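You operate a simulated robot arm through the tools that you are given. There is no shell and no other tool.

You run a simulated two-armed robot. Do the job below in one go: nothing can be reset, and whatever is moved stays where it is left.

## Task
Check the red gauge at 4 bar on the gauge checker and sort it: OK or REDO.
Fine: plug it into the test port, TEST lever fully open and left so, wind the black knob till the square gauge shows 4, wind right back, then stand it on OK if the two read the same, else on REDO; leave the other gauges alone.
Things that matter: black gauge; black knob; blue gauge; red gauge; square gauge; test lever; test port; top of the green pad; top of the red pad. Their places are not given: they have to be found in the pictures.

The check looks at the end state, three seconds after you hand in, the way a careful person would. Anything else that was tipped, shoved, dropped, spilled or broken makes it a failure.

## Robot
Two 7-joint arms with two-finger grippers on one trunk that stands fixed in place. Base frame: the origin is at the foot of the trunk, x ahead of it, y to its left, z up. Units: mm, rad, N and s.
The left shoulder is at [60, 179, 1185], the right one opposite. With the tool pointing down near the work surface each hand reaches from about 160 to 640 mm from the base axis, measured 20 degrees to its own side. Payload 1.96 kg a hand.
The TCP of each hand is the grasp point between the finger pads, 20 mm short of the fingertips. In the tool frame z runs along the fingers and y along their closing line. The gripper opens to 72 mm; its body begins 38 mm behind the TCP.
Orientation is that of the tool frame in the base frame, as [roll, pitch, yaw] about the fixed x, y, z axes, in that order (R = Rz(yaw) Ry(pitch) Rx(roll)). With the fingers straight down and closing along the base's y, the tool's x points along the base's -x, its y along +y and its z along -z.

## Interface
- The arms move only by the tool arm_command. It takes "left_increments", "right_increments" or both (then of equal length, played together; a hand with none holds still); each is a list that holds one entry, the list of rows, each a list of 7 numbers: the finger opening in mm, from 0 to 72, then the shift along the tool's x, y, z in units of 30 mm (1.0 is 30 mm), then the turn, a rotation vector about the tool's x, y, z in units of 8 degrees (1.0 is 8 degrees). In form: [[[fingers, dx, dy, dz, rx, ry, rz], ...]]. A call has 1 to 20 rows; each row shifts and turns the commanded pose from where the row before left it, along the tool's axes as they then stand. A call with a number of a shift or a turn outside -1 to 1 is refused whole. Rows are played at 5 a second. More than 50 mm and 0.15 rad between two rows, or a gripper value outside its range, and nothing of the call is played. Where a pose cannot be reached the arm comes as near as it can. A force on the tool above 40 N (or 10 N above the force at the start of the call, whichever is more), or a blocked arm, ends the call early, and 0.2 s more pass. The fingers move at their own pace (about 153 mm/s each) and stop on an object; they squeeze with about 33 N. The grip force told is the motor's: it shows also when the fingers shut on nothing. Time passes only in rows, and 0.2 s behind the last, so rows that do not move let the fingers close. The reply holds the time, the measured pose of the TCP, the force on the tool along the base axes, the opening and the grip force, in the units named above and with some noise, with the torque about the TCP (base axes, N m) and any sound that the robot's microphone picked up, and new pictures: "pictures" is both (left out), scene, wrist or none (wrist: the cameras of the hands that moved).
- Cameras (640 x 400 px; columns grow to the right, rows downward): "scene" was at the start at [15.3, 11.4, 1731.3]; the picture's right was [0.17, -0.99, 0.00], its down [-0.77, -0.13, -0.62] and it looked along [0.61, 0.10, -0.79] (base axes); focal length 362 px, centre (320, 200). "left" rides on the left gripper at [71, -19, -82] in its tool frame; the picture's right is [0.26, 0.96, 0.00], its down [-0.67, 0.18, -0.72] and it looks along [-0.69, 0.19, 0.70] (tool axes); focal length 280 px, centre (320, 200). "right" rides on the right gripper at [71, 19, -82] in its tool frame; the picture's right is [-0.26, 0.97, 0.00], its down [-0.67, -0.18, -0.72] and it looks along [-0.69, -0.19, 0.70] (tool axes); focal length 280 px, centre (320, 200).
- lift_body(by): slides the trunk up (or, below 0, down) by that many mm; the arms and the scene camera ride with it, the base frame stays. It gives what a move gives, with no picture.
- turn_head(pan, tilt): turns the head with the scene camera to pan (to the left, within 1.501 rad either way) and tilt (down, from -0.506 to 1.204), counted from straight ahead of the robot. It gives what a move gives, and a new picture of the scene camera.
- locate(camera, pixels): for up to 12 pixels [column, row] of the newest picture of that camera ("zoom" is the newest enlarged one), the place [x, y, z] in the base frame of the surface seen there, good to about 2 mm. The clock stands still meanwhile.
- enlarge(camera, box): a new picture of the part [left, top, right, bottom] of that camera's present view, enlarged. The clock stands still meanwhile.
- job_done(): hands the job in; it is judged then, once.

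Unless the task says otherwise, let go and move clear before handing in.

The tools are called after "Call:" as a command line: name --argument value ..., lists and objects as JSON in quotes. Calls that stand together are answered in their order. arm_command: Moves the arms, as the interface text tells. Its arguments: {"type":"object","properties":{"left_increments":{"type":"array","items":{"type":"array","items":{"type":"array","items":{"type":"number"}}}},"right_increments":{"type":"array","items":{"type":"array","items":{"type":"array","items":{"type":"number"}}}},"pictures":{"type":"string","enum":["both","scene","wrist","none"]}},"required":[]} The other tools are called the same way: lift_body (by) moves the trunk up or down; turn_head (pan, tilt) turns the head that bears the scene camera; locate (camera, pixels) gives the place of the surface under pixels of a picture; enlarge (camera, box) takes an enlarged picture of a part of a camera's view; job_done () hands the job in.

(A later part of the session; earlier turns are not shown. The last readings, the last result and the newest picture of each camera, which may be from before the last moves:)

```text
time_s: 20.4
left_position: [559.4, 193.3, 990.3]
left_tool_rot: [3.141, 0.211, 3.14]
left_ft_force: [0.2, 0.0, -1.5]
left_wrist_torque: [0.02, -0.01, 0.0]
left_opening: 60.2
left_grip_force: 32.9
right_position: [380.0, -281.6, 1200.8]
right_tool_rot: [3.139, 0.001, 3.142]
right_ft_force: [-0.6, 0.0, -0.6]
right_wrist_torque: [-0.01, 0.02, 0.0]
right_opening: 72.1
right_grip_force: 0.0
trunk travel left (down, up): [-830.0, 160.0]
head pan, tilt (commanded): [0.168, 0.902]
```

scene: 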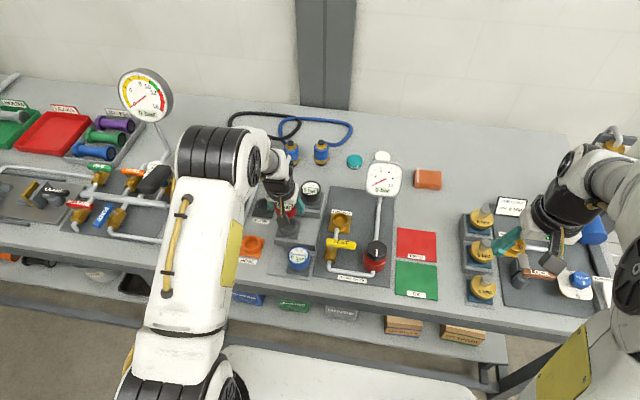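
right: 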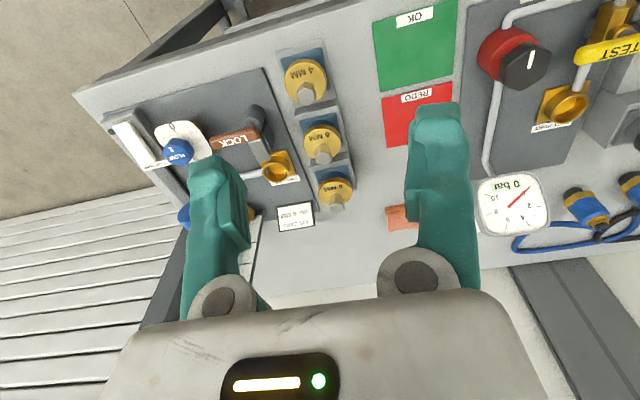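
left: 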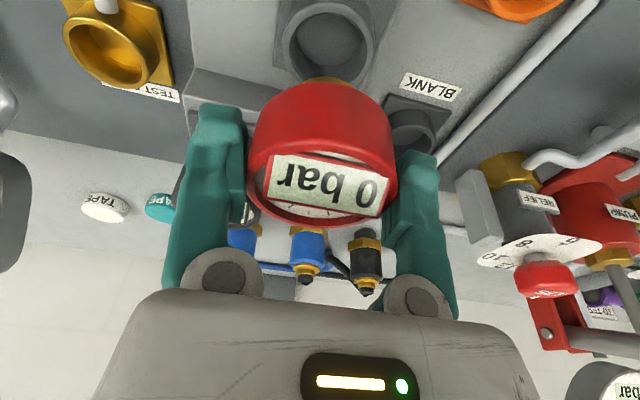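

The gauge is held straight with its brass stem visible at (325,82). I'll carry it −137 mm in y then +60 mm in x to hang above the port.

Call:
arm_command --left_increments '[[[20, 0, -0.6524, 0, 0, 0, 0], [20, 0, -0.6524, 0, 0, 0, 0], [20, 0, -0.6524, 0, 0, 0, 0], [20, 0, -0.6524, 0, 0, 0, 0], [20, 0, -0.6524, 0, 0, 0, 0], [20, 0, -0.6524, 0, 0, 0, 0], [20, 0, -0.6524, 0, 0, 0, 0], [20, -0.486, 0, 0.105, 0, 0, 0], [20, -0.486, 0, 0.105, 0, 0, 0], [20, -0.486, 0, 0.105, 0, 0, 0], [20, -0.486, 0, 0.105, 0, 0, 0], [20, 0, 0, 0, 0, 0, 0], [20, 0, 0, 0, 0, 0, 0]]]' --pictures "both"

```text
time_s: 23.2
left_position: [618.2, 58.4, 992.3]
left_tool_rot: [-3.14, 0.21, 3.142]
left_ft_force: [-0.1, -0.5, -1.3]
left_wrist_torque: [0.0, 0.0, 0.01]
left_opening: 59.9
left_grip_force: 32.9
right_position: [379.8, -279.9, 1201.1]
right_tool_rot: [3.141, 0.0, -3.141]
right_ft_force: [0.7, 0.3, -0.3]
right_wrist_torque: [-0.01, 0.01, 0.0]
right_opening: 71.9
right_grip_force: 0.1
trunk travel left (down, up): [-830.0, 160.0]
head pan, tilt (commanded): [0.168, 0.902]
```

scene: 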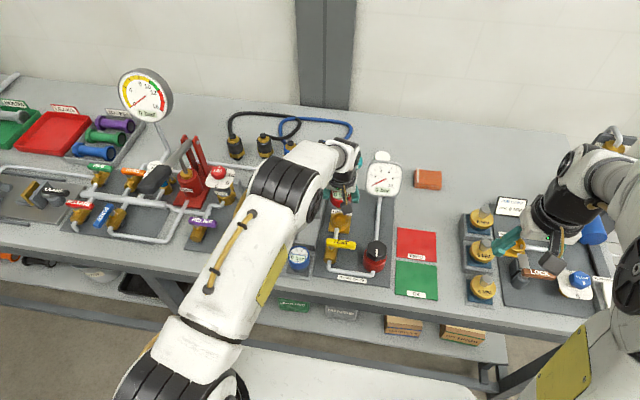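
left: 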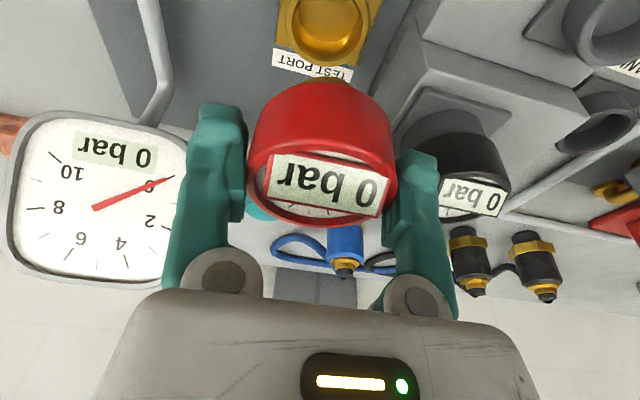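

The hand is above the port: cup at (327,28) in the wrist view. I'll locate the cup rim and gauge rim from this pose to verify alignment before lowering.

Call:
enlarge --camera "left" --box '[220, 0, 440, 130]'

Call:
locate --camera "left" --pixels '[[290, 35], [368, 28], [325, 62], [330, 30], [310, 5], [345, 3], [252, 165], [395, 175], [320, 222], [330, 83], [345, 82], [320, 86]]'

Call:
enlarge --camera "scene" --box '[300, 150, 400, 260]'

```text
2.91 times, centred on (330, 65) of left
```

zoom: 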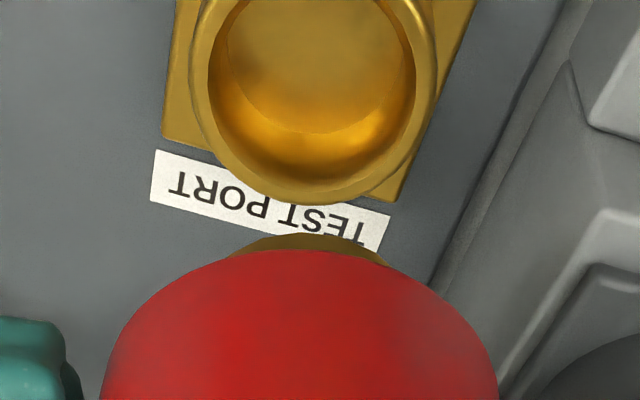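

```text
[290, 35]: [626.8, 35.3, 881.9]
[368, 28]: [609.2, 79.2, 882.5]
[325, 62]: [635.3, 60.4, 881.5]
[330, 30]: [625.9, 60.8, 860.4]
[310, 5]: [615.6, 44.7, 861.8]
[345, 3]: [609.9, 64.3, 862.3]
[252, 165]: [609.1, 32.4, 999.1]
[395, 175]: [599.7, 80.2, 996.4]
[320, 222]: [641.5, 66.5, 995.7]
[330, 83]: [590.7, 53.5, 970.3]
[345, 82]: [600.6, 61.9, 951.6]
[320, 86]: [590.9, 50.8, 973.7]
```

```text
3.64 times, centred on (350, 205) of scene
```

zoom: 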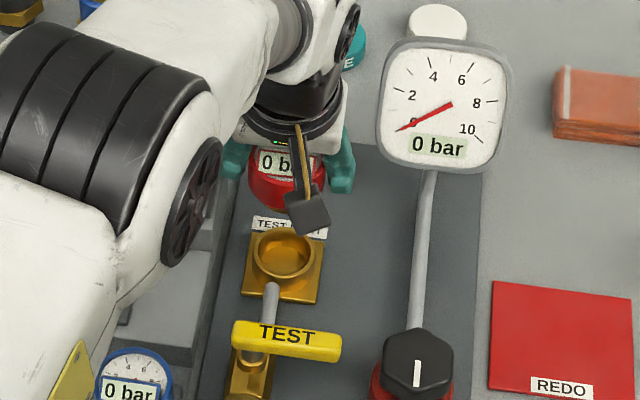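

Gauge centre reads (615.5,56.3) against port (615,57): aligned within about 1 mm. I'll lower 62 mm to just above the cup.

Call:
arm_command --left_increments '[[[20, 0.0872, 0, 0.4038, 0, 0, 0], [20, 0.0872, 0, 0.4038, 0, 0, 0], [20, 0.0872, 0, 0.4038, 0, 0, 0], [20, 0.0872, 0, 0.4038, 0, 0, 0], [20, 0.0872, 0, 0.4038, 0, 0, 0], [20, 0, 0, 0, 0, 0, 0]]]' --pictures "both"

```text
time_s: 24.6
left_position: [617.1, 58.3, 929.5]
left_tool_rot: [-3.141, 0.212, 3.141]
left_ft_force: [0.4, 0.7, -1.6]
left_wrist_torque: [0.02, -0.02, -0.01]
left_opening: 60.1
left_grip_force: 32.7
right_position: [379.4, -279.5, 1202.0]
right_tool_rot: [-3.141, -0.001, 3.141]
right_ft_force: [-0.6, 0.0, -0.1]
right_wrist_torque: [0.02, -0.01, 0.02]
right_opening: 72.1
right_grip_force: 0.0
trunk travel left (down, up): [-830.0, 160.0]
head pan, tilt (commanded): [0.168, 0.902]
```

scene: 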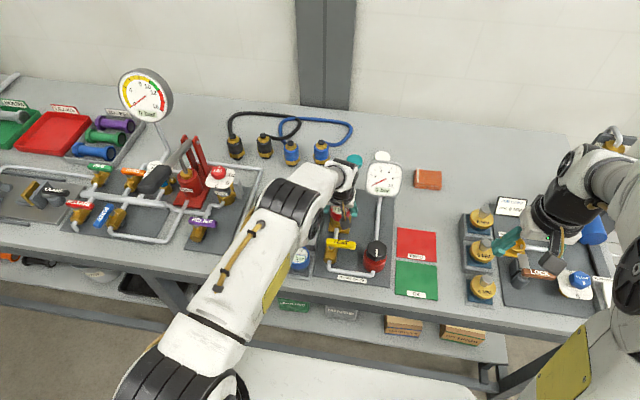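
left: 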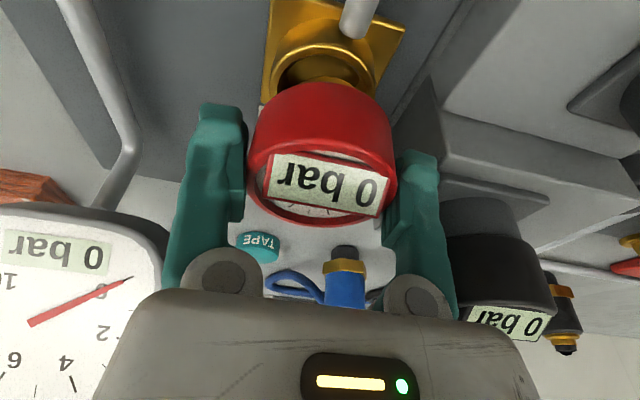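

I'm at z≈929.5 with the stem right above the cup; I'll zoom in on the stem-cup gap.

Call:
enlarge --camera "left" --box '[230, 0, 430, 130]'

Call:
enlarge --camera "scene" --box '[300, 150, 400, 260]'

```text
3.08 times, centred on (330, 65) of left
```

zoom: 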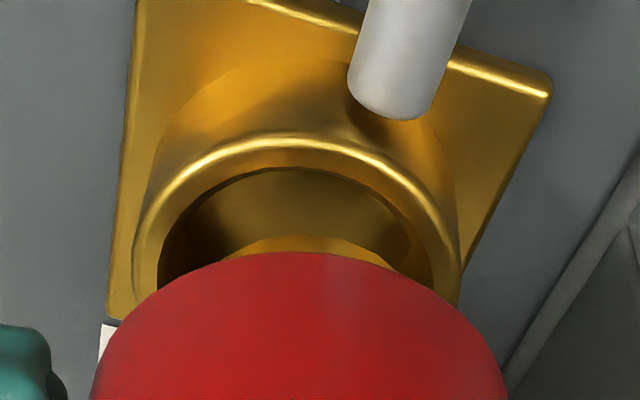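

```text
3.64 times, centred on (350, 205) of scene
```

zoom: 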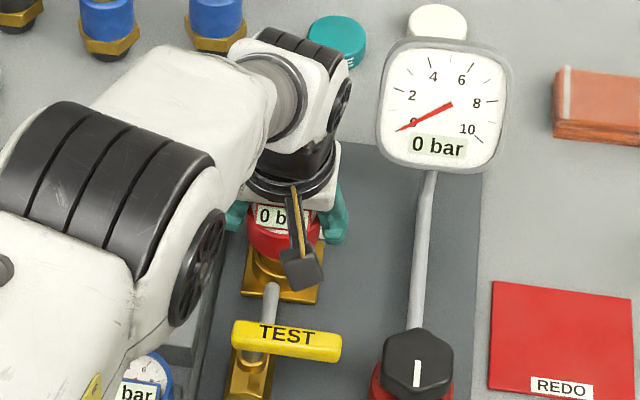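

The brass stem (zoom (310,245)) is centred over the cup. I'll check that the forearm clears the blue gauge before going lower.

Call:
locate --camera "scene" --pixels '[[290, 240], [275, 285], [300, 235], [310, 225], [260, 315], [240, 300], [200, 330], [285, 270], [322, 215], [150, 350], [268, 300], [302, 225]]'

```text
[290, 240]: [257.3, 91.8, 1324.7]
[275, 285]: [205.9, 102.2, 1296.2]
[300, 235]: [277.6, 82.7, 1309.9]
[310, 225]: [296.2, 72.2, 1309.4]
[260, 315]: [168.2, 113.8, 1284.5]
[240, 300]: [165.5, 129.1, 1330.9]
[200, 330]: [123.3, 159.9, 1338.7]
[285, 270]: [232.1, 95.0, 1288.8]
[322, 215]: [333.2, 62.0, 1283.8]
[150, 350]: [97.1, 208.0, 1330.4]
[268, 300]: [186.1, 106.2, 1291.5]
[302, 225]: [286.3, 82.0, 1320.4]
```

The arm is at z≥1280 there, so it is well clear. I'll lower slowly into the cup in 4 mm steps.

Call:
arm_command --left_increments '[[[20, 0.028, 0, 0.1303, 0, 0, 0], [20, 0.028, 0, 0.1303, 0, 0, 0], [20, 0.028, 0, 0.1303, 0, 0, 0], [20, 0.028, 0, 0.1303, 0, 0, 0], [20, 0.021, 0, 0.0977, 0, 0, 0], [20, 0.014, 0, 0.065, 0, 0, 0], [20, 0, 0, 0, 0, 0, 0]]]' --pictures "both"

```text
time_s: 26.2
left_position: [616.7, 56.0, 909.3]
left_tool_rot: [-3.141, 0.213, -3.141]
left_ft_force: [-8.0, -8.0, 2.2]
left_wrist_torque: [-0.21, 0.18, 0.0]
left_opening: 59.9
left_grip_force: 33.1
right_position: [378.0, -282.1, 1202.4]
right_tool_rot: [3.141, 0.002, 3.141]
right_ft_force: [-0.2, 0.5, 0.0]
right_wrist_torque: [-0.01, -0.01, 0.02]
right_opening: 72.0
right_grip_force: 0.2
trunk travel left (down, up): [-830.0, 160.0]
head pan, tilt (commanded): [0.168, 0.902]
```

scene: 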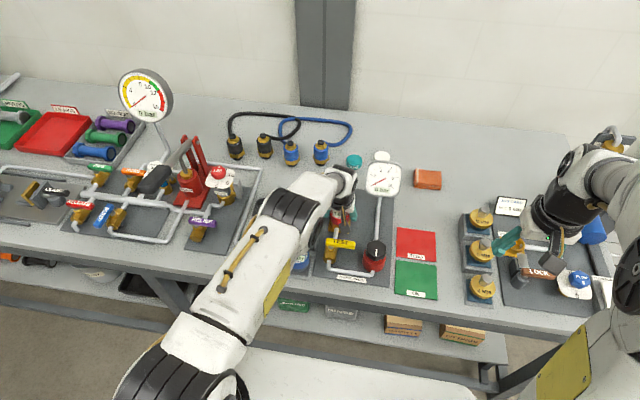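
left: 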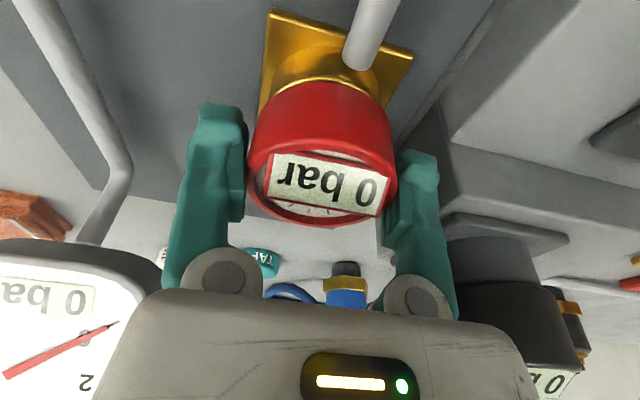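

The stem has entered the cup but there's a sideways reaction of (−8,−8) N, meaning the gauge is about 1–2 mm too far +x/+y. I'll ease it −1.5 mm in both directions and reread.

Call:
arm_command --left_increments '[[[20, 0.0325, -0.033, -0.007, 0, 0, 0], [20, 0.0163, -0.0167, -0.0035, 0, 0, 0], [20, 0, 0, 0, 0, 0, 0]]]' --pictures "none"

```text
time_s: 27.0
left_position: [616.7, 55.0, 907.5]
left_tool_rot: [3.14, 0.214, -3.138]
left_ft_force: [0.2, -0.7, 1.1]
left_wrist_torque: [-0.04, 0.01, 0.01]
left_opening: 59.6
left_grip_force: 32.7
right_position: [379.6, -280.5, 1200.5]
right_tool_rot: [-3.14, -0.001, 3.14]
right_ft_force: [-0.2, -0.2, 0.5]
right_wrist_torque: [-0.01, 0.0, 0.0]
right_opening: 71.9
right_grip_force: 0.0
trunk travel left (down, up): [-830.0, 160.0]
head pan, tilt (commanded): [0.168, 0.902]
```

Side forces vanished. I'll lower another 4–5 mm gently to seat it.

Call:
arm_command --left_increments '[[[20, 0.0105, 0, 0.0489, 0, 0, 0], [20, 0.0105, 0, 0.0489, 0, 0, 0], [20, 0.007, 0, 0.0326, 0, 0, 0], [20, 0, 0, 0, 0, 0, 0]]]' --pictures "wrist"

```text
time_s: 28.0
left_position: [617.1, 55.9, 906.2]
left_tool_rot: [-3.141, 0.215, 3.14]
left_ft_force: [2.9, 1.5, 11.2]
left_wrist_torque: [0.3, -0.09, -0.1]
left_opening: 59.9
left_grip_force: 33.5
right_position: [378.8, -279.6, 1202.5]
right_tool_rot: [-3.141, -0.001, -3.14]
right_ft_force: [0.9, 0.2, -0.3]
right_wrist_torque: [-0.01, 0.04, 0.03]
right_opening: 72.1
right_grip_force: 0.0
trunk travel left (down, up): [-830.0, 160.0]
head pan, tilt (commanded): [0.168, 0.902]
```

left: 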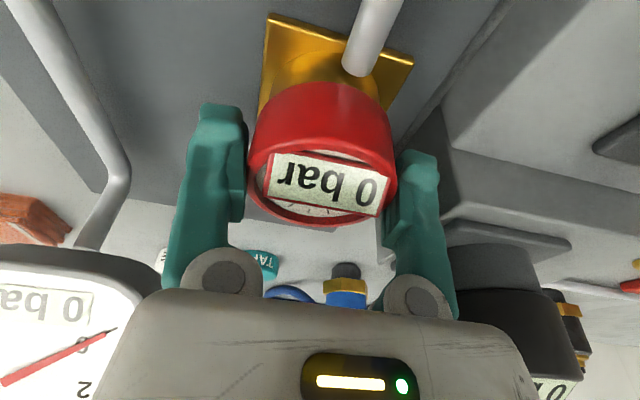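

There's 11 N of upward reaction at z≈906, so it is bottoming. I'll locate the rim and cup to confirm the seat depth (expected rim z≈912).

Call:
locate --camera "left" --pixels '[[252, 168], [395, 180], [320, 222], [300, 140], [330, 95], [325, 80], [330, 88], [290, 75], [365, 90], [310, 60], [340, 205], [300, 205]]'

Call:
enlarge --camera "left" --box '[220, 0, 440, 240]'

```text
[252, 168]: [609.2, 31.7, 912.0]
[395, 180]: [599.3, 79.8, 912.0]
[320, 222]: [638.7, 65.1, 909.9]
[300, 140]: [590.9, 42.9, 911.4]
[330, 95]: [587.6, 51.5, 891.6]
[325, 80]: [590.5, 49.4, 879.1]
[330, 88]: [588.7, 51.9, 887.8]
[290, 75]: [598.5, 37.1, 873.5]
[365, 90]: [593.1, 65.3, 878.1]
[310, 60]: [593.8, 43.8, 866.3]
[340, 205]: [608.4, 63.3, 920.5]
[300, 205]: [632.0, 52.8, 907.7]
```

```text
1.67 times, centred on (330, 120) of left
```

zoom: 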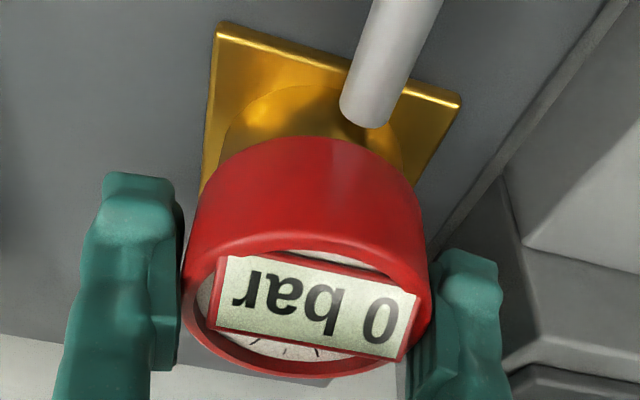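

Rim is at z=912.0 exactly as expected, with a uniform seat, so the gauge is plugged in. I'll relieve the push slightly, open, and rise straight up.

Call:
arm_command --left_increments '[[[20, -0.0105, 0, -0.0489, 0, 0, 0], [40, 0, 0, 0, 0, 0, 0], [72, 0, 0, 0, 0, 0, 0], [72, 0, 0, 0, 0, 0, 0], [72, 0, 0, 0, 0, 0, 0]]]' --pictures "wrist"

```text
time_s: 29.2
left_position: [616.2, 55.6, 906.9]
left_tool_rot: [3.14, 0.211, 3.141]
left_ft_force: [0.1, 0.7, 0.2]
left_wrist_torque: [-0.02, 0.02, 0.01]
left_opening: 72.0
left_grip_force: 0.0
right_position: [380.4, -280.1, 1202.1]
right_tool_rot: [3.141, 0.001, 3.14]
right_ft_force: [1.0, 0.0, 0.9]
right_wrist_torque: [0.04, -0.01, -0.01]
right_opening: 72.1
right_grip_force: 0.1
trunk travel left (down, up): [-830.0, 160.0]
head pan, tilt (commanded): [0.168, 0.902]
```

left: 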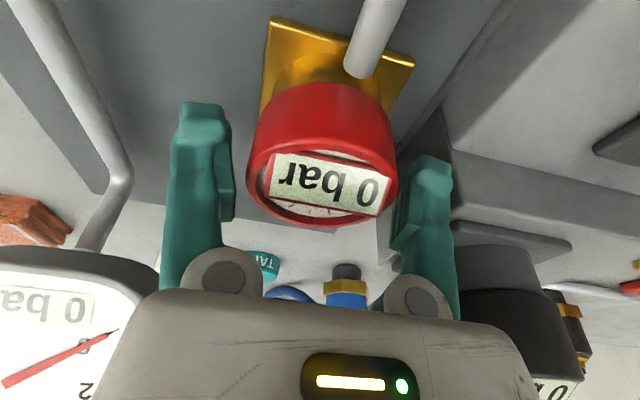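

The gauge stays put with both fingers clear. I'll rise 90 mm straight up, then draw back and level the hand.

Call:
arm_command --left_increments '[[[72, -0.053, 0, -0.244, 0, 0, 0], [72, -0.1055, 0, -0.4885, 0, 0, 0], [72, -0.1055, 0, -0.4885, 0, 0, 0], [72, -0.1055, 0, -0.4885, 0, 0, 0], [72, -0.1055, 0, -0.4885, 0, 0, 0], [72, -0.1055, 0, -0.4885, 0, 0, 0], [72, -0.053, 0, -0.244, 0, 0, 0], [72, 0.8, 0.3, -0.2, 0, 0.25, 0], [72, 0.8, 0.3, -0.2, 0, 0.25, 0], [72, 0.8, 0.3, -0.2, 0, 0.25, 0], [72, 0.8, 0.3, -0.2, 0, 0.25, 0], [72, 0.8, 0.3, 0, 0, 0.25, 0], [72, 0.8, 0.3, 0, 0, 0.25, 0], [72, 0, 0, 0, 0, 0, 0]]]' --pictures "both"

```text
time_s: 32.2
left_position: [471.1, 109.4, 1004.8]
left_tool_rot: [3.141, 0.001, 3.14]
left_ft_force: [0.7, 0.1, 0.2]
left_wrist_torque: [0.0, 0.01, -0.02]
left_opening: 72.3
left_grip_force: 0.0
right_position: [380.3, -280.7, 1202.1]
right_tool_rot: [-3.142, 0.0, 3.141]
right_ft_force: [0.3, -0.5, -0.2]
right_wrist_torque: [-0.02, 0.03, 0.0]
right_opening: 72.0
right_grip_force: 0.1
trunk travel left (down, up): [-830.0, 160.0]
head pan, tilt (commanded): [0.168, 0.902]
```

scene: 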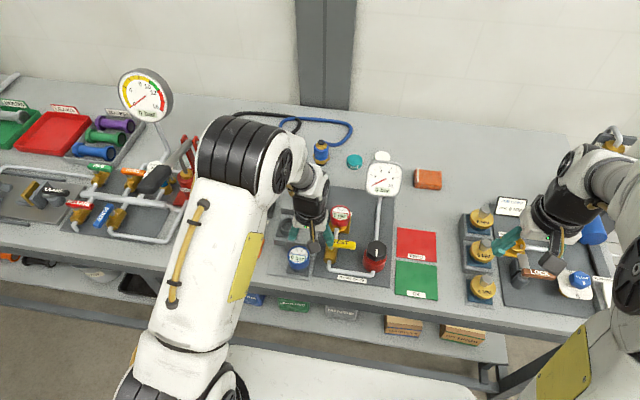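
left: 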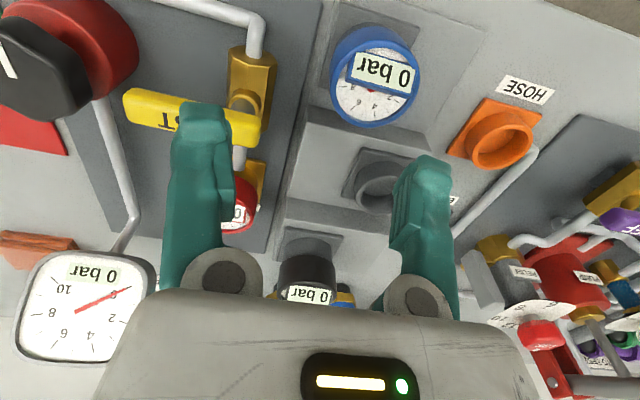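

The red gauge now stands in the test port (scene (340,213)). I'll zoom in on the lever and valve to find its pivot.

Call:
enlarge --camera "left" --box '[90, 20, 310, 170]'

Call:
locate --camera "left" --pixels '[[128, 97], [125, 110], [150, 120], [155, 97], [200, 100], [258, 118], [255, 135], [240, 95], [248, 105], [235, 90], [245, 70], [268, 65]]'

Call:
enlarge --camera "scene" --box '[290, 170, 410, 290]'

```text
2.67 times, centred on (200, 95) of left
```

zoom: 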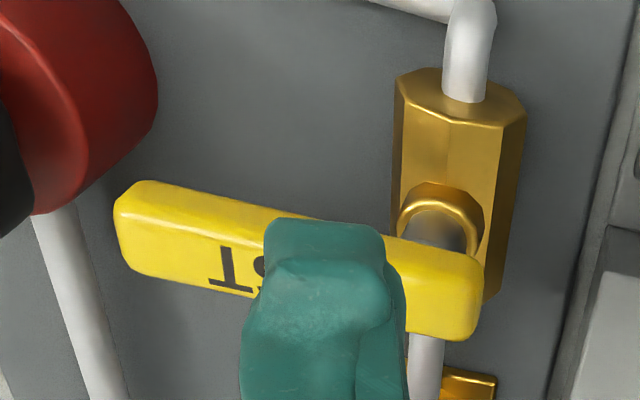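

```text
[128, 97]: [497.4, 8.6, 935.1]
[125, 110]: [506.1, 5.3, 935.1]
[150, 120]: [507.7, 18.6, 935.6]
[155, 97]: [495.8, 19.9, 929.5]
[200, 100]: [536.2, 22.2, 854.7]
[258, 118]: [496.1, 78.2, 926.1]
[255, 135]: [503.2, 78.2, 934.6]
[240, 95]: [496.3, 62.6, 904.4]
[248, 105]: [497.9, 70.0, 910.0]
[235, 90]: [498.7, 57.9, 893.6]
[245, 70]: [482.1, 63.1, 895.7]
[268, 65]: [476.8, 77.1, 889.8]
```

```text
3.33 times, centred on (350, 230) of scene
```

zoom: 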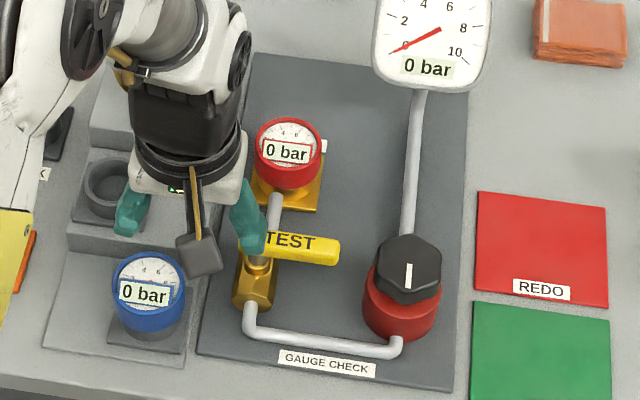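

The pivot is near (503,64), the lever runs to (500,4) with z about 924–938. I'll close the left fingers and place them in front of (−x side of) the lever's free end.

Call:
arm_command --left_increments '[[[40, 0, -0.6, 0, 0, 0, 0], [10, 0.02, -0.85, 0, 0, 0, 0], [0, 0.02, -0.85, 0, 0, 0, 0], [0, 0.02, -0.85, 0, 0, 0, 0], [0, 0, 0, 0.6, 0, 0, 0], [0, 0, 0, 0.6, 0, 0, 0], [0, 0, 0, 0.5, 0, 0, 0], [0, 0, 0, 0, 0, 0, 0]]]' --pictures "both"

```text
time_s: 34.0
left_position: [468.0, 13.9, 950.6]
left_tool_rot: [3.141, 0.001, 3.141]
left_ft_force: [0.0, 0.0, -0.8]
left_wrist_torque: [-0.02, -0.01, -0.02]
left_opening: 0.0
left_grip_force: 29.4
right_position: [380.3, -280.6, 1201.4]
right_tool_rot: [3.139, 0.001, -3.14]
right_ft_force: [0.0, -0.2, -0.2]
right_wrist_torque: [-0.02, 0.0, 0.04]
right_opening: 72.0
right_grip_force: 0.0
trunk travel left (down, up): [-830.0, 160.0]
head pan, tilt (commanded): [0.168, 0.902]
```

scene: 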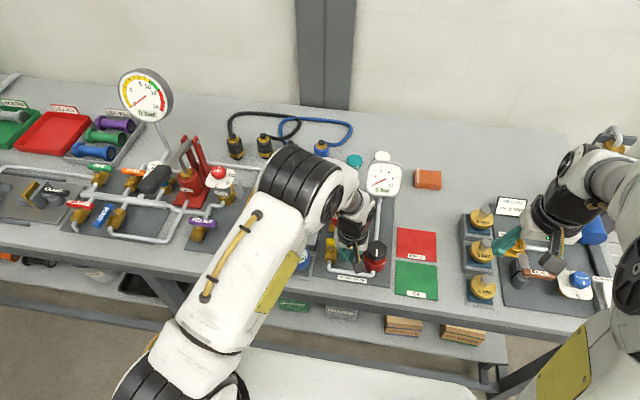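
left: 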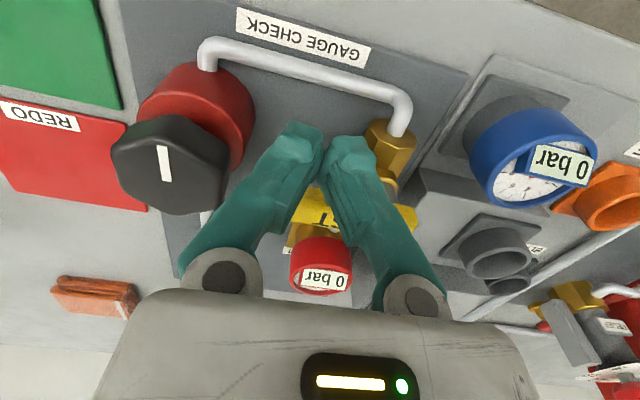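

The closed fingertips sit just in front of the lever end. I'll lower 14 mm so they reach below the lever top, then push +x gently about 24 mm and read the force.

Call:
arm_command --left_increments '[[[0, 0, 0, 0.25, 0, 0, 0], [0, 0, 0, 0.22, 0, 0, 0], [0, -0.2, 0, 0, 0, 0, 0], [0, -0.2, 0, 0, 0, 0, 0], [0, -0.2, 0, 0, 0, 0, 0], [0, -0.2, 0, 0, 0, 0, 0], [0, 0, 0, 0, 0, 0, 0]]]' --pictures "wrist"

```text
time_s: 35.7
left_position: [483.6, 14.0, 935.6]
left_tool_rot: [3.14, -0.015, 3.14]
left_ft_force: [-24.2, -1.4, 10.2]
left_wrist_torque: [0.18, 0.17, 0.16]
left_opening: 0.2
left_grip_force: 29.6
right_position: [376.2, -280.2, 1203.7]
right_tool_rot: [3.141, 0.003, 3.14]
right_ft_force: [-0.1, 0.6, -0.5]
right_wrist_torque: [-0.01, 0.03, 0.04]
right_opening: 71.9
right_grip_force: 0.0
trunk travel left (down, up): [-830.0, 160.0]
head pan, tilt (commanded): [0.168, 0.902]
stopped in row 7 (left hand): the force on the tool passed its limit at 41 N (the readings are from after the stop); the commanded pose is now the measured one
```

left: 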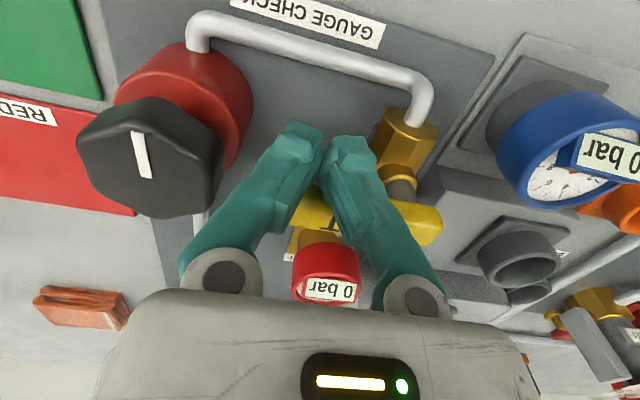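

Pushing away hits a stop (41 N), so the lever opens toward the robot. I'll back off, lift over, and come down behind the lever (x≈541).

Call:
arm_command --left_increments '[[[0, 0.2, 0, 0, 0, 0, 0], [0, 0.2, 0, 0, 0, 0, 0], [0, 0, 0, -0.6, 0, 0, 0], [0, 0, 0, -0.6, 0, 0, 0], [0, 0, 0, -0.5, 0, 0, 0], [0, -0.6, 0, 0, 0, 0, 0], [0, -0.6, 0, 0, 0, 0, 0], [0, -0.6, 0, 0, 0, 0, 0], [0, -0.51, 0, 0, 0, 0, 0], [0, 0, 0, 0, 0, 0, 0]]]' --pictures "both"

```text
time_s: 37.9
left_position: [547.6, 15.4, 983.9]
left_tool_rot: [3.14, -0.008, -3.141]
left_ft_force: [0.4, 0.0, -1.0]
left_wrist_torque: [0.01, 0.02, 0.0]
left_opening: 0.0
left_grip_force: 30.1
right_position: [379.9, -279.5, 1201.4]
right_tool_rot: [3.141, 0.0, -3.141]
right_ft_force: [0.7, -0.1, 0.1]
right_wrist_torque: [0.02, 0.03, 0.01]
right_opening: 72.1
right_grip_force: 0.1
trunk travel left (down, up): [-830.0, 160.0]
head pan, tilt (commanded): [0.168, 0.902]
```

scene: 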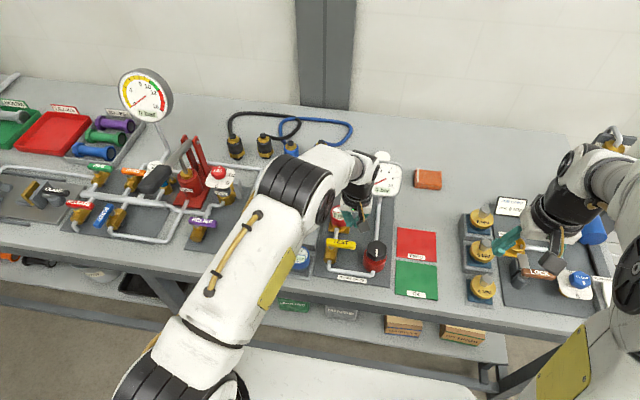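
left: 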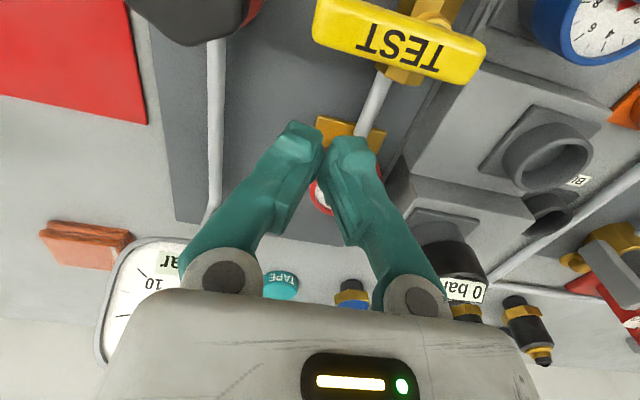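

The lever is unchanged and I'm behind it at (547.6,15.4). I'll lower to z≈935 and then sweep it toward the robot along an arc about its pivot.

Call:
arm_command --left_increments '[[[0, 0, 0, 0.6, 0, 0, 0], [0, 0, 0, 0.6, 0, 0, 0], [0, 0, 0, 0.43, 0, 0, 0], [0, 0.4, 0.03, 0, 0, 0, 0], [0, 0.4, 0.02, 0, 0, 0, 0], [0, 0.25, -0.03, 0, 0, 0, 0], [0, 0.25, -0.03, 0, 0, 0, 0], [0, 0, 0, 0, 0, 0, 0]]]' --pictures "both"

```text
time_s: 39.7
left_position: [508.3, 15.5, 936.4]
left_tool_rot: [3.14, -0.009, 3.14]
left_ft_force: [-0.2, -0.5, 0.5]
left_wrist_torque: [-0.01, -0.01, -0.01]
left_opening: 0.1
left_grip_force: 29.4
right_position: [381.3, -280.3, 1202.5]
right_tool_rot: [-3.141, 0.0, 3.141]
right_ft_force: [-0.2, 0.2, -0.5]
right_wrist_torque: [-0.01, -0.02, 0.04]
right_opening: 71.8
right_grip_force: 0.1
trunk travel left (down, up): [-830.0, 160.0]
head pan, tilt (commanded): [0.168, 0.902]
```

scene: 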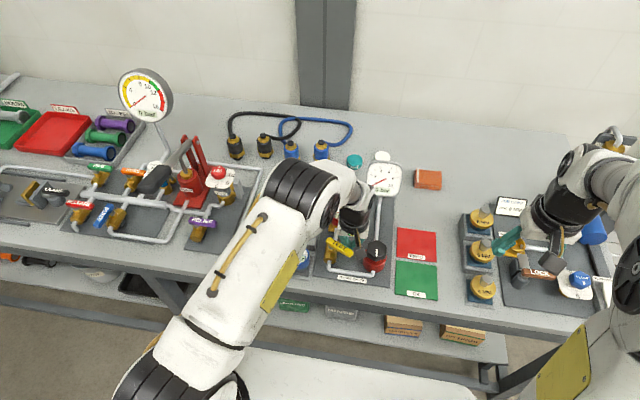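
left: 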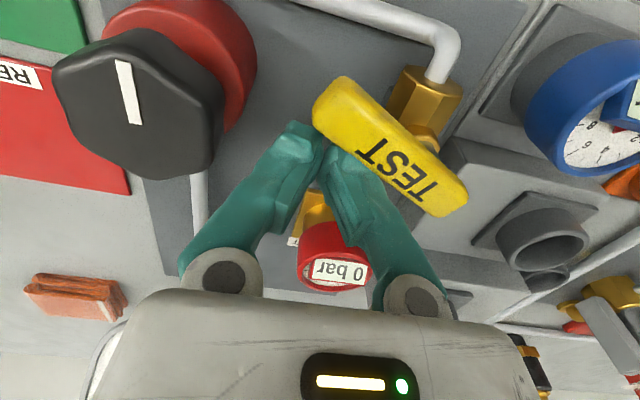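

The lever is swinging freely toward the robot (now about 25°). I'll continue the arc toward fully in line with the pipe.

Call:
arm_command --left_increments '[[[0, 0.343, -0.05, 0, 0, 0, 0], [0, 0.257, 0.07, 0, 0, 0, 0], [0, 0.257, 0.07, 0, 0, 0, 0], [0, 0.265, 0.187, 0, 0, 0, 0], [0, 0.265, 0.187, 0, 0, 0, 0], [0, 0.175, 0.277, 0, 0, 0, 0], [0, 0, 0, 0, 0, 0, 0]]]' --pictures "both"

```text
time_s: 41.3
left_position: [461.5, 36.7, 937.4]
left_tool_rot: [3.14, -0.007, 3.14]
left_ft_force: [0.3, 0.7, 0.5]
left_wrist_torque: [0.02, 0.0, -0.02]
left_opening: 0.1
left_grip_force: 29.6
right_position: [381.8, -279.5, 1201.8]
right_tool_rot: [3.141, 0.0, 3.141]
right_ft_force: [0.1, 0.0, -1.1]
right_wrist_torque: [0.01, 0.0, -0.03]
right_opening: 72.0
right_grip_force: 0.0
trunk travel left (down, up): [-830.0, 160.0]
head pan, tilt (commanded): [0.168, 0.902]
```

scene: 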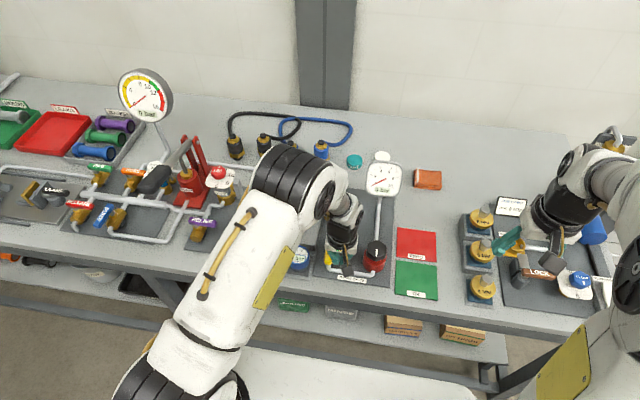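
left: 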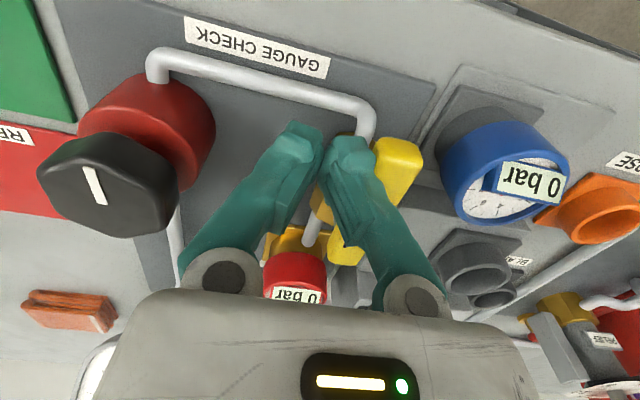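

The lever is nearly in line now (wrist view (395,165) end toward robot). I'll keep pressing +y in small steps until the stop pushes back.

Call:
arm_command --left_increments '[[[0, 0.175, 0.277, 0, 0, 0, 0], [0, 0.05, 0.13, 0, 0, 0, 0], [0, 0.0, 0.1, 0, 0, 0, 0], [0, 0, 0, 0, 0, 0, 0]]]' --pictures "wrist"

```text
time_s: 42.0
left_position: [456.9, 39.5, 939.5]
left_tool_rot: [-3.129, 0.003, 3.132]
left_ft_force: [8.7, -28.1, -3.8]
left_wrist_torque: [-0.16, 0.01, -0.36]
left_opening: 0.0
left_grip_force: 29.7
right_position: [382.3, -282.0, 1200.4]
right_tool_rot: [3.14, -0.001, -3.141]
right_ft_force: [-0.1, 0.4, 0.1]
right_wrist_torque: [-0.04, 0.0, -0.02]
right_opening: 71.9
right_grip_force: 0.1
trunk travel left (down, up): [-830.0, 160.0]
head pan, tilt (commanded): [0.168, 0.902]
stopped in row 3 (left hand): the force on the tool passed its limit at 44 N (the readings are from after the stop); the commanded pose is now the measured one
```

left: 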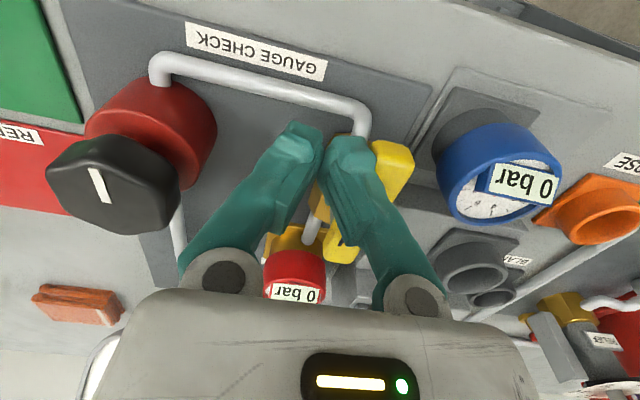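

The lever met its open stop (28 N). I'll back off −y, rise, and withdraw the left hand to the left to inspect the lever.

Call:
arm_command --left_increments '[[[0, 0, -0.3, 0, 0, 0, 0], [0, 0, -0.3, 0, 0, 0, 0], [0, 0, 0, -0.7, 0, 0, 0], [0, 0, 0, -0.8, 0, 0, 0], [0, 0, 0, -0.8, 0, 0, 0], [0, 0, 0, -0.8, 0, 0, 0], [0, 0.3, 0.8, -0.3, 0, 0, 0], [0, 0.3, 0.9, -0.3, 0, 0, 0], [0, 0.3, 0.9, -0.3, 0, 0, 0], [0, 0.3, 0.9, -0.3, 0, 0, 0], [0, 0.3, 0.9, -0.3, 0, 0, 0], [0, 0, 0.9, 0, 0, 0, 0], [0, 0, 0.9, 0, 0, 0, 0], [0, 0, 0, 0, 0, 0, 0]]]' --pictures "both"

```text
time_s: 45.0
left_position: [412.6, 214.1, 1078.1]
left_tool_rot: [-3.135, -0.002, 3.137]
left_ft_force: [0.2, 0.1, 0.1]
left_wrist_torque: [0.02, -0.01, -0.01]
left_opening: 0.2
left_grip_force: 29.6
right_position: [379.3, -281.2, 1201.3]
right_tool_rot: [3.141, -0.002, 3.14]
right_ft_force: [0.0, -0.5, 0.0]
right_wrist_torque: [0.01, 0.01, -0.02]
right_opening: 72.0
right_grip_force: 0.1
trunk travel left (down, up): [-830.0, 160.0]
head pan, tilt (commanded): [0.168, 0.902]
```

scene: 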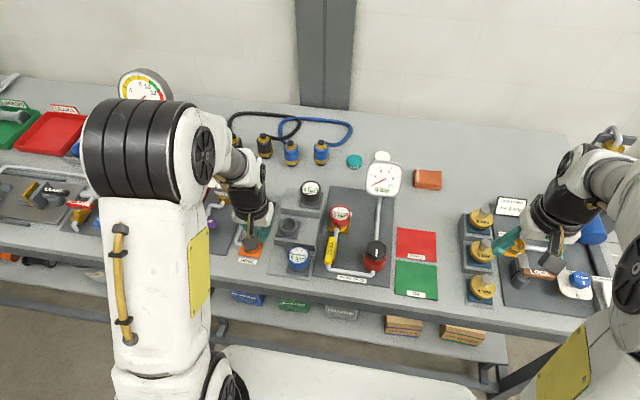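
left: 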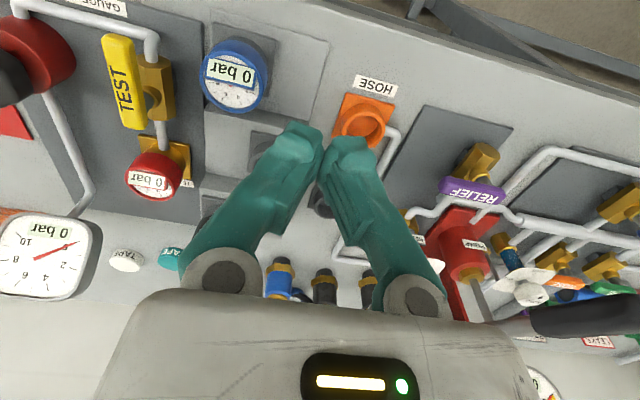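

The lever now lies along the pipe (scene (331,247)). I'll zoom in to confirm its angle and look at the knob.

Call:
enlarge --camera "scene" --box '[300, 160, 420, 290]'

Call:
enlarge --camera "left" --box '[0, 0, 260, 210]'

```text
3.08 times, centred on (360, 225) of scene
```

zoom: 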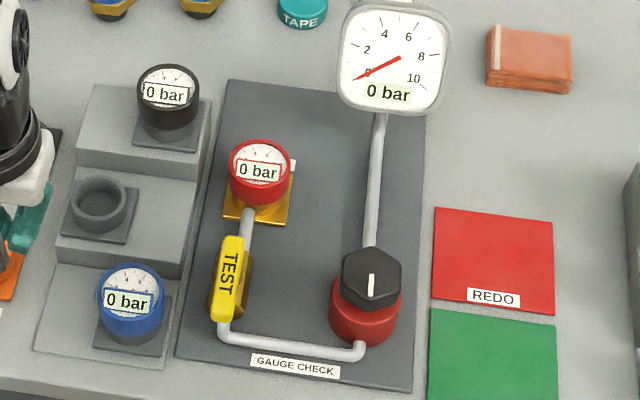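

```text
1.90 times, centred on (130, 105) of left
```

zoom: 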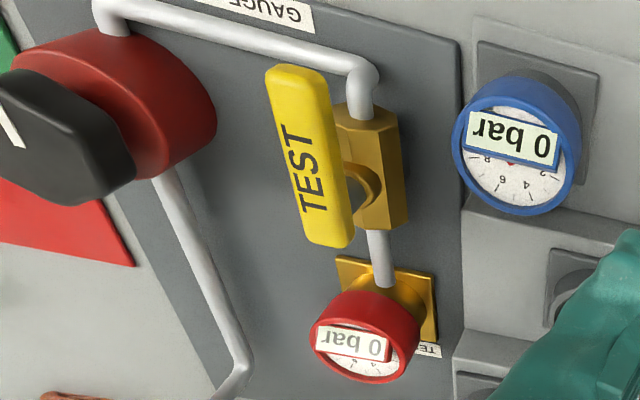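

The lever looks along the pipe; I'll measure its direction and the pipe's direction, and find the knob's centre.

Call:
locate --camera "zoom" --pixels '[[297, 75], [335, 240], [277, 85], [313, 240], [325, 80], [350, 230], [362, 105], [383, 280], [370, 150], [20, 100], [60, 180], [110, 190]]'

Call:
locate --camera "scene" --pixels '[[333, 231], [331, 262], [329, 247], [340, 234], [345, 222], [375, 240], [389, 247], [362, 247], [376, 258], [376, 250], [367, 241], [385, 242]]'

Call:
enlarge --camera "scene" --box '[345, 225, 410, 280]'

```text
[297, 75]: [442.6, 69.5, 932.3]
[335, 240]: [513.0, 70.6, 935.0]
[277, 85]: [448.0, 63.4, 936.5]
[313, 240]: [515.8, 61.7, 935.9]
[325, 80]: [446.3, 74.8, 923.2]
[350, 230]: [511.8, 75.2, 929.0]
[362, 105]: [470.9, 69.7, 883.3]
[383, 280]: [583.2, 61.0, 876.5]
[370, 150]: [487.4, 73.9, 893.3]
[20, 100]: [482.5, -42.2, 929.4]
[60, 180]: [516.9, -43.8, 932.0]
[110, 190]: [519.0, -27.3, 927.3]
```

```text
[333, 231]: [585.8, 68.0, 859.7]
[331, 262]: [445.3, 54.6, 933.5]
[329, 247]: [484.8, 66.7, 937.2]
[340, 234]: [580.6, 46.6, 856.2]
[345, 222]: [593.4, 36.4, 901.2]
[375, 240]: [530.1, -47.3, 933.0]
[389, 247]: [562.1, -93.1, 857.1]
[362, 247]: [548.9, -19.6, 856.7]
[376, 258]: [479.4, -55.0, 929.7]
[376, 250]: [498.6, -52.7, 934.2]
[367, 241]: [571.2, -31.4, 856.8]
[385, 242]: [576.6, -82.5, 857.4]
```

```text
7.27 times, centred on (378, 252) of scene
```

zoom: 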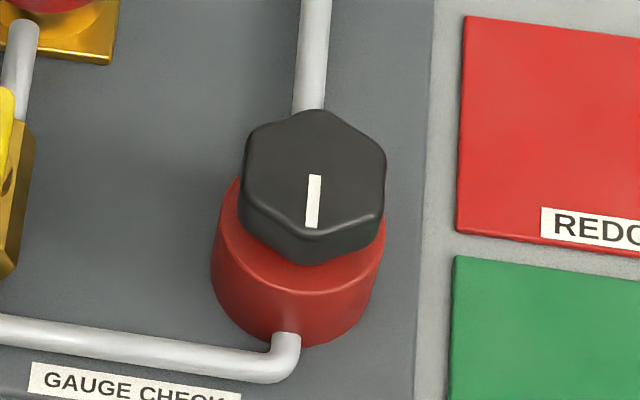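

The lever measures close to the pipe's direction (−4°) but I want it exact. I'll zoom tightly on the lever and sample both long edges.

Call:
enlarge --camera "scene" --box '[315, 225, 355, 275]'

```text
8.00 times, centred on (335, 250) of scene
```

zoom: 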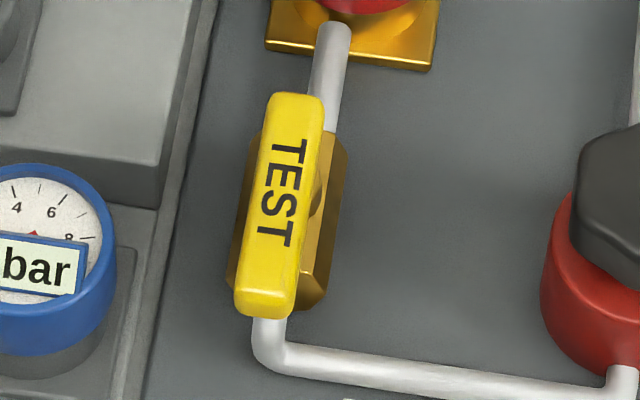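

Call:
locate --camera "zoom" --pixels '[[272, 110], [266, 140], [260, 180], [253, 220], [246, 260], [240, 290], [318, 110], [312, 150], [307, 190], [301, 230], [296, 270], [292, 290]]'

Call:
locate --camera "zoom" --pixels '[[333, 40], [326, 110], [330, 75], [330, 160], [318, 250], [265, 330], [268, 350], [300, 360], [400, 375], [500, 390], [242, 240], [245, 180]]'

```text
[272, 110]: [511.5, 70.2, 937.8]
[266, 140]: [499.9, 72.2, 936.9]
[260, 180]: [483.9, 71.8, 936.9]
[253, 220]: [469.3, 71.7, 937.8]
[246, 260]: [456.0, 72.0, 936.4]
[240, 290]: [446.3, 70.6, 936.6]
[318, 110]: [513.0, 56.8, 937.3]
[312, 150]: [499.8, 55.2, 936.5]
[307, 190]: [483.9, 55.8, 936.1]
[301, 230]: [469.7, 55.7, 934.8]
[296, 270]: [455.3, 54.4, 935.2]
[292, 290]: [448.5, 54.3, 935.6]
```

```text
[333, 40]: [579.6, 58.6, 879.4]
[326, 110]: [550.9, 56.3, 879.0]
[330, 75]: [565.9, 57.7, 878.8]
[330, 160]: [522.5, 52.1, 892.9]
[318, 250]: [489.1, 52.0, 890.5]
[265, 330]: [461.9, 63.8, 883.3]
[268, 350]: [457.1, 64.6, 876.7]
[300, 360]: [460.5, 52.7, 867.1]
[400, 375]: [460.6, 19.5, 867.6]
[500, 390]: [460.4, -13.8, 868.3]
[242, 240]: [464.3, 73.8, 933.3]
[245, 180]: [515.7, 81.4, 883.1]
```

The lever's edges run parallel to x (y≈71 and 55 all along) and the board's front pipe runs exactly along y, so the lever is fully open. Now I'll locate the knob's flats and the red body's top edge.

Call:
enlarge --camera "scene" --box '[355, 232, 400, 277]'

```text
8.89 times, centred on (378, 254) of scene
```

zoom: 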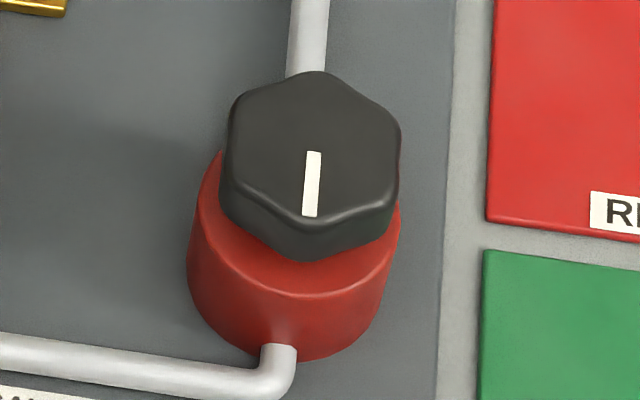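

Call:
locate --camera "zoom" --pixels '[[318, 78], [235, 110], [228, 170], [308, 222], [392, 190], [395, 135], [310, 150], [305, 252], [222, 205], [205, 190], [300, 280], [395, 215]]'

Call:
locate --camera "zoom" --pixels '[[300, 262], [300, 272], [300, 290], [300, 300], [300, 320], [215, 230], [215, 250], [380, 250], [380, 262], [313, 160], [311, 205], [225, 215]]'

```text
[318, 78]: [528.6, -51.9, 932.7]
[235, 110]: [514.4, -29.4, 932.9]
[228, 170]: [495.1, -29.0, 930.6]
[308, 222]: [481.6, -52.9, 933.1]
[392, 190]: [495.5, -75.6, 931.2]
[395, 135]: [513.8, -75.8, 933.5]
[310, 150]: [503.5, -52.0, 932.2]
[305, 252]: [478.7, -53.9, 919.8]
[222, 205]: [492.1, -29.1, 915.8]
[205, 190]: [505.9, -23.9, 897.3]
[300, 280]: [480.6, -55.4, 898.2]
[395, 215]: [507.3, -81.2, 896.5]
```

```text
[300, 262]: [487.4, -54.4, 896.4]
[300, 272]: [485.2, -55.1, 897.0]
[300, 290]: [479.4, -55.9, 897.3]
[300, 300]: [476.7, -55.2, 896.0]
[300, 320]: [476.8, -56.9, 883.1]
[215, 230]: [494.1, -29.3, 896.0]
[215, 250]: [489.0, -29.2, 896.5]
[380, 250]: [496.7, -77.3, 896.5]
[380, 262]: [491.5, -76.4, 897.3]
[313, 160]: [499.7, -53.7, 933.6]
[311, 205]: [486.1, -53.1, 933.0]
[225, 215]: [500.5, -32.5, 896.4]
```

Knob centre is (504,−52.5), flats facing ±y at 48 mm, top z 933, with the red body's top at z 897. I'll bring the right hand above the knob.

Call:
arm_command --right_increments '[[[72, -0.413, 0.76, 0.638, 0, 0, 0], [72, -0.413, 0.76, 0.638, 0, 0, 0], [72, -0.413, 0.76, 0.638, 0, 0, 0], [72, -0.413, 0.76, 0.638, 0, 0, 0], [72, -0.413, 0.76, 0.638, 0, 0, 0], [72, -0.413, 0.76, 0.638, 0, 0, 0], [72, -0.413, 0.76, 0.638, 0, 0, 0], [72, -0.413, 0.76, 0.638, 0, 0, 0], [72, -0.413, 0.76, 0.638, 0, 0, 0], [72, -0.413, 0.76, 0.638, 0, 0, 0], [72, 0, 0, 0, 0, 0, 0]]]' --pictures "both"

```text
time_s: 47.4
left_position: [413.0, 213.9, 1076.9]
left_tool_rot: [-3.134, -0.001, 3.135]
left_ft_force: [-0.5, 0.2, 0.0]
left_wrist_torque: [0.02, -0.02, 0.03]
left_opening: 0.0
left_grip_force: 29.7
right_position: [503.5, -52.5, 1010.4]
right_tool_rot: [-3.141, 0.0, -3.141]
right_ft_force: [0.7, -0.7, -0.3]
right_wrist_torque: [-0.02, 0.0, -0.01]
right_opening: 72.2
right_grip_force: 0.0
trunk travel left (down, up): [-830.0, 160.0]
head pan, tilt (commanded): [0.168, 0.902]
```

scene: 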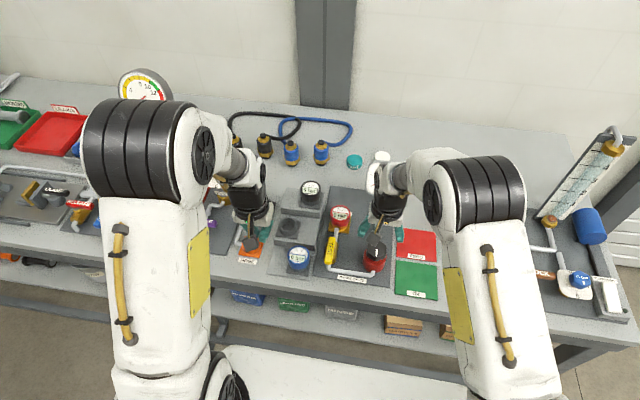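
right: 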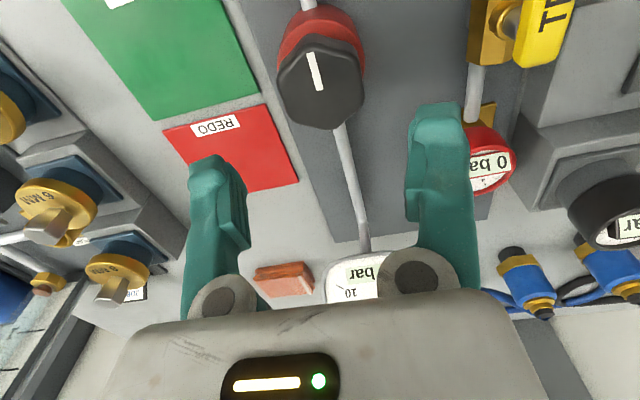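

The right hand is above the knob. I'll check that the left wrist camera can read both the square gauge and the red gauge while the right hand works.

Call:
enlarge --camera "left" --box '[0, 140, 210, 310]'

Call:
locate --camera "right" --pixels '[[280, 75], [362, 85], [320, 128], [305, 45], [318, 85], [290, 110], [350, 115]]'

```text
2.35 times, centred on (105, 225) of left
```

zoom: 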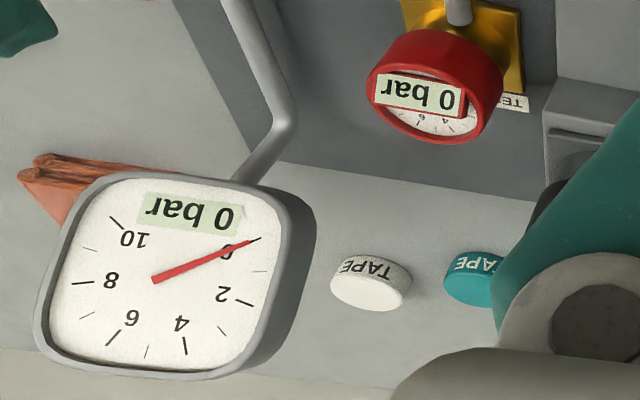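

```text
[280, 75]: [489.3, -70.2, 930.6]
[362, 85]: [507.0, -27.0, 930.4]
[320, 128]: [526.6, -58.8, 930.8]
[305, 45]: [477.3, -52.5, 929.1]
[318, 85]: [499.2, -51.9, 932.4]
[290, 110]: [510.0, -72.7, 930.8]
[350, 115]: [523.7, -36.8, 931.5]
```

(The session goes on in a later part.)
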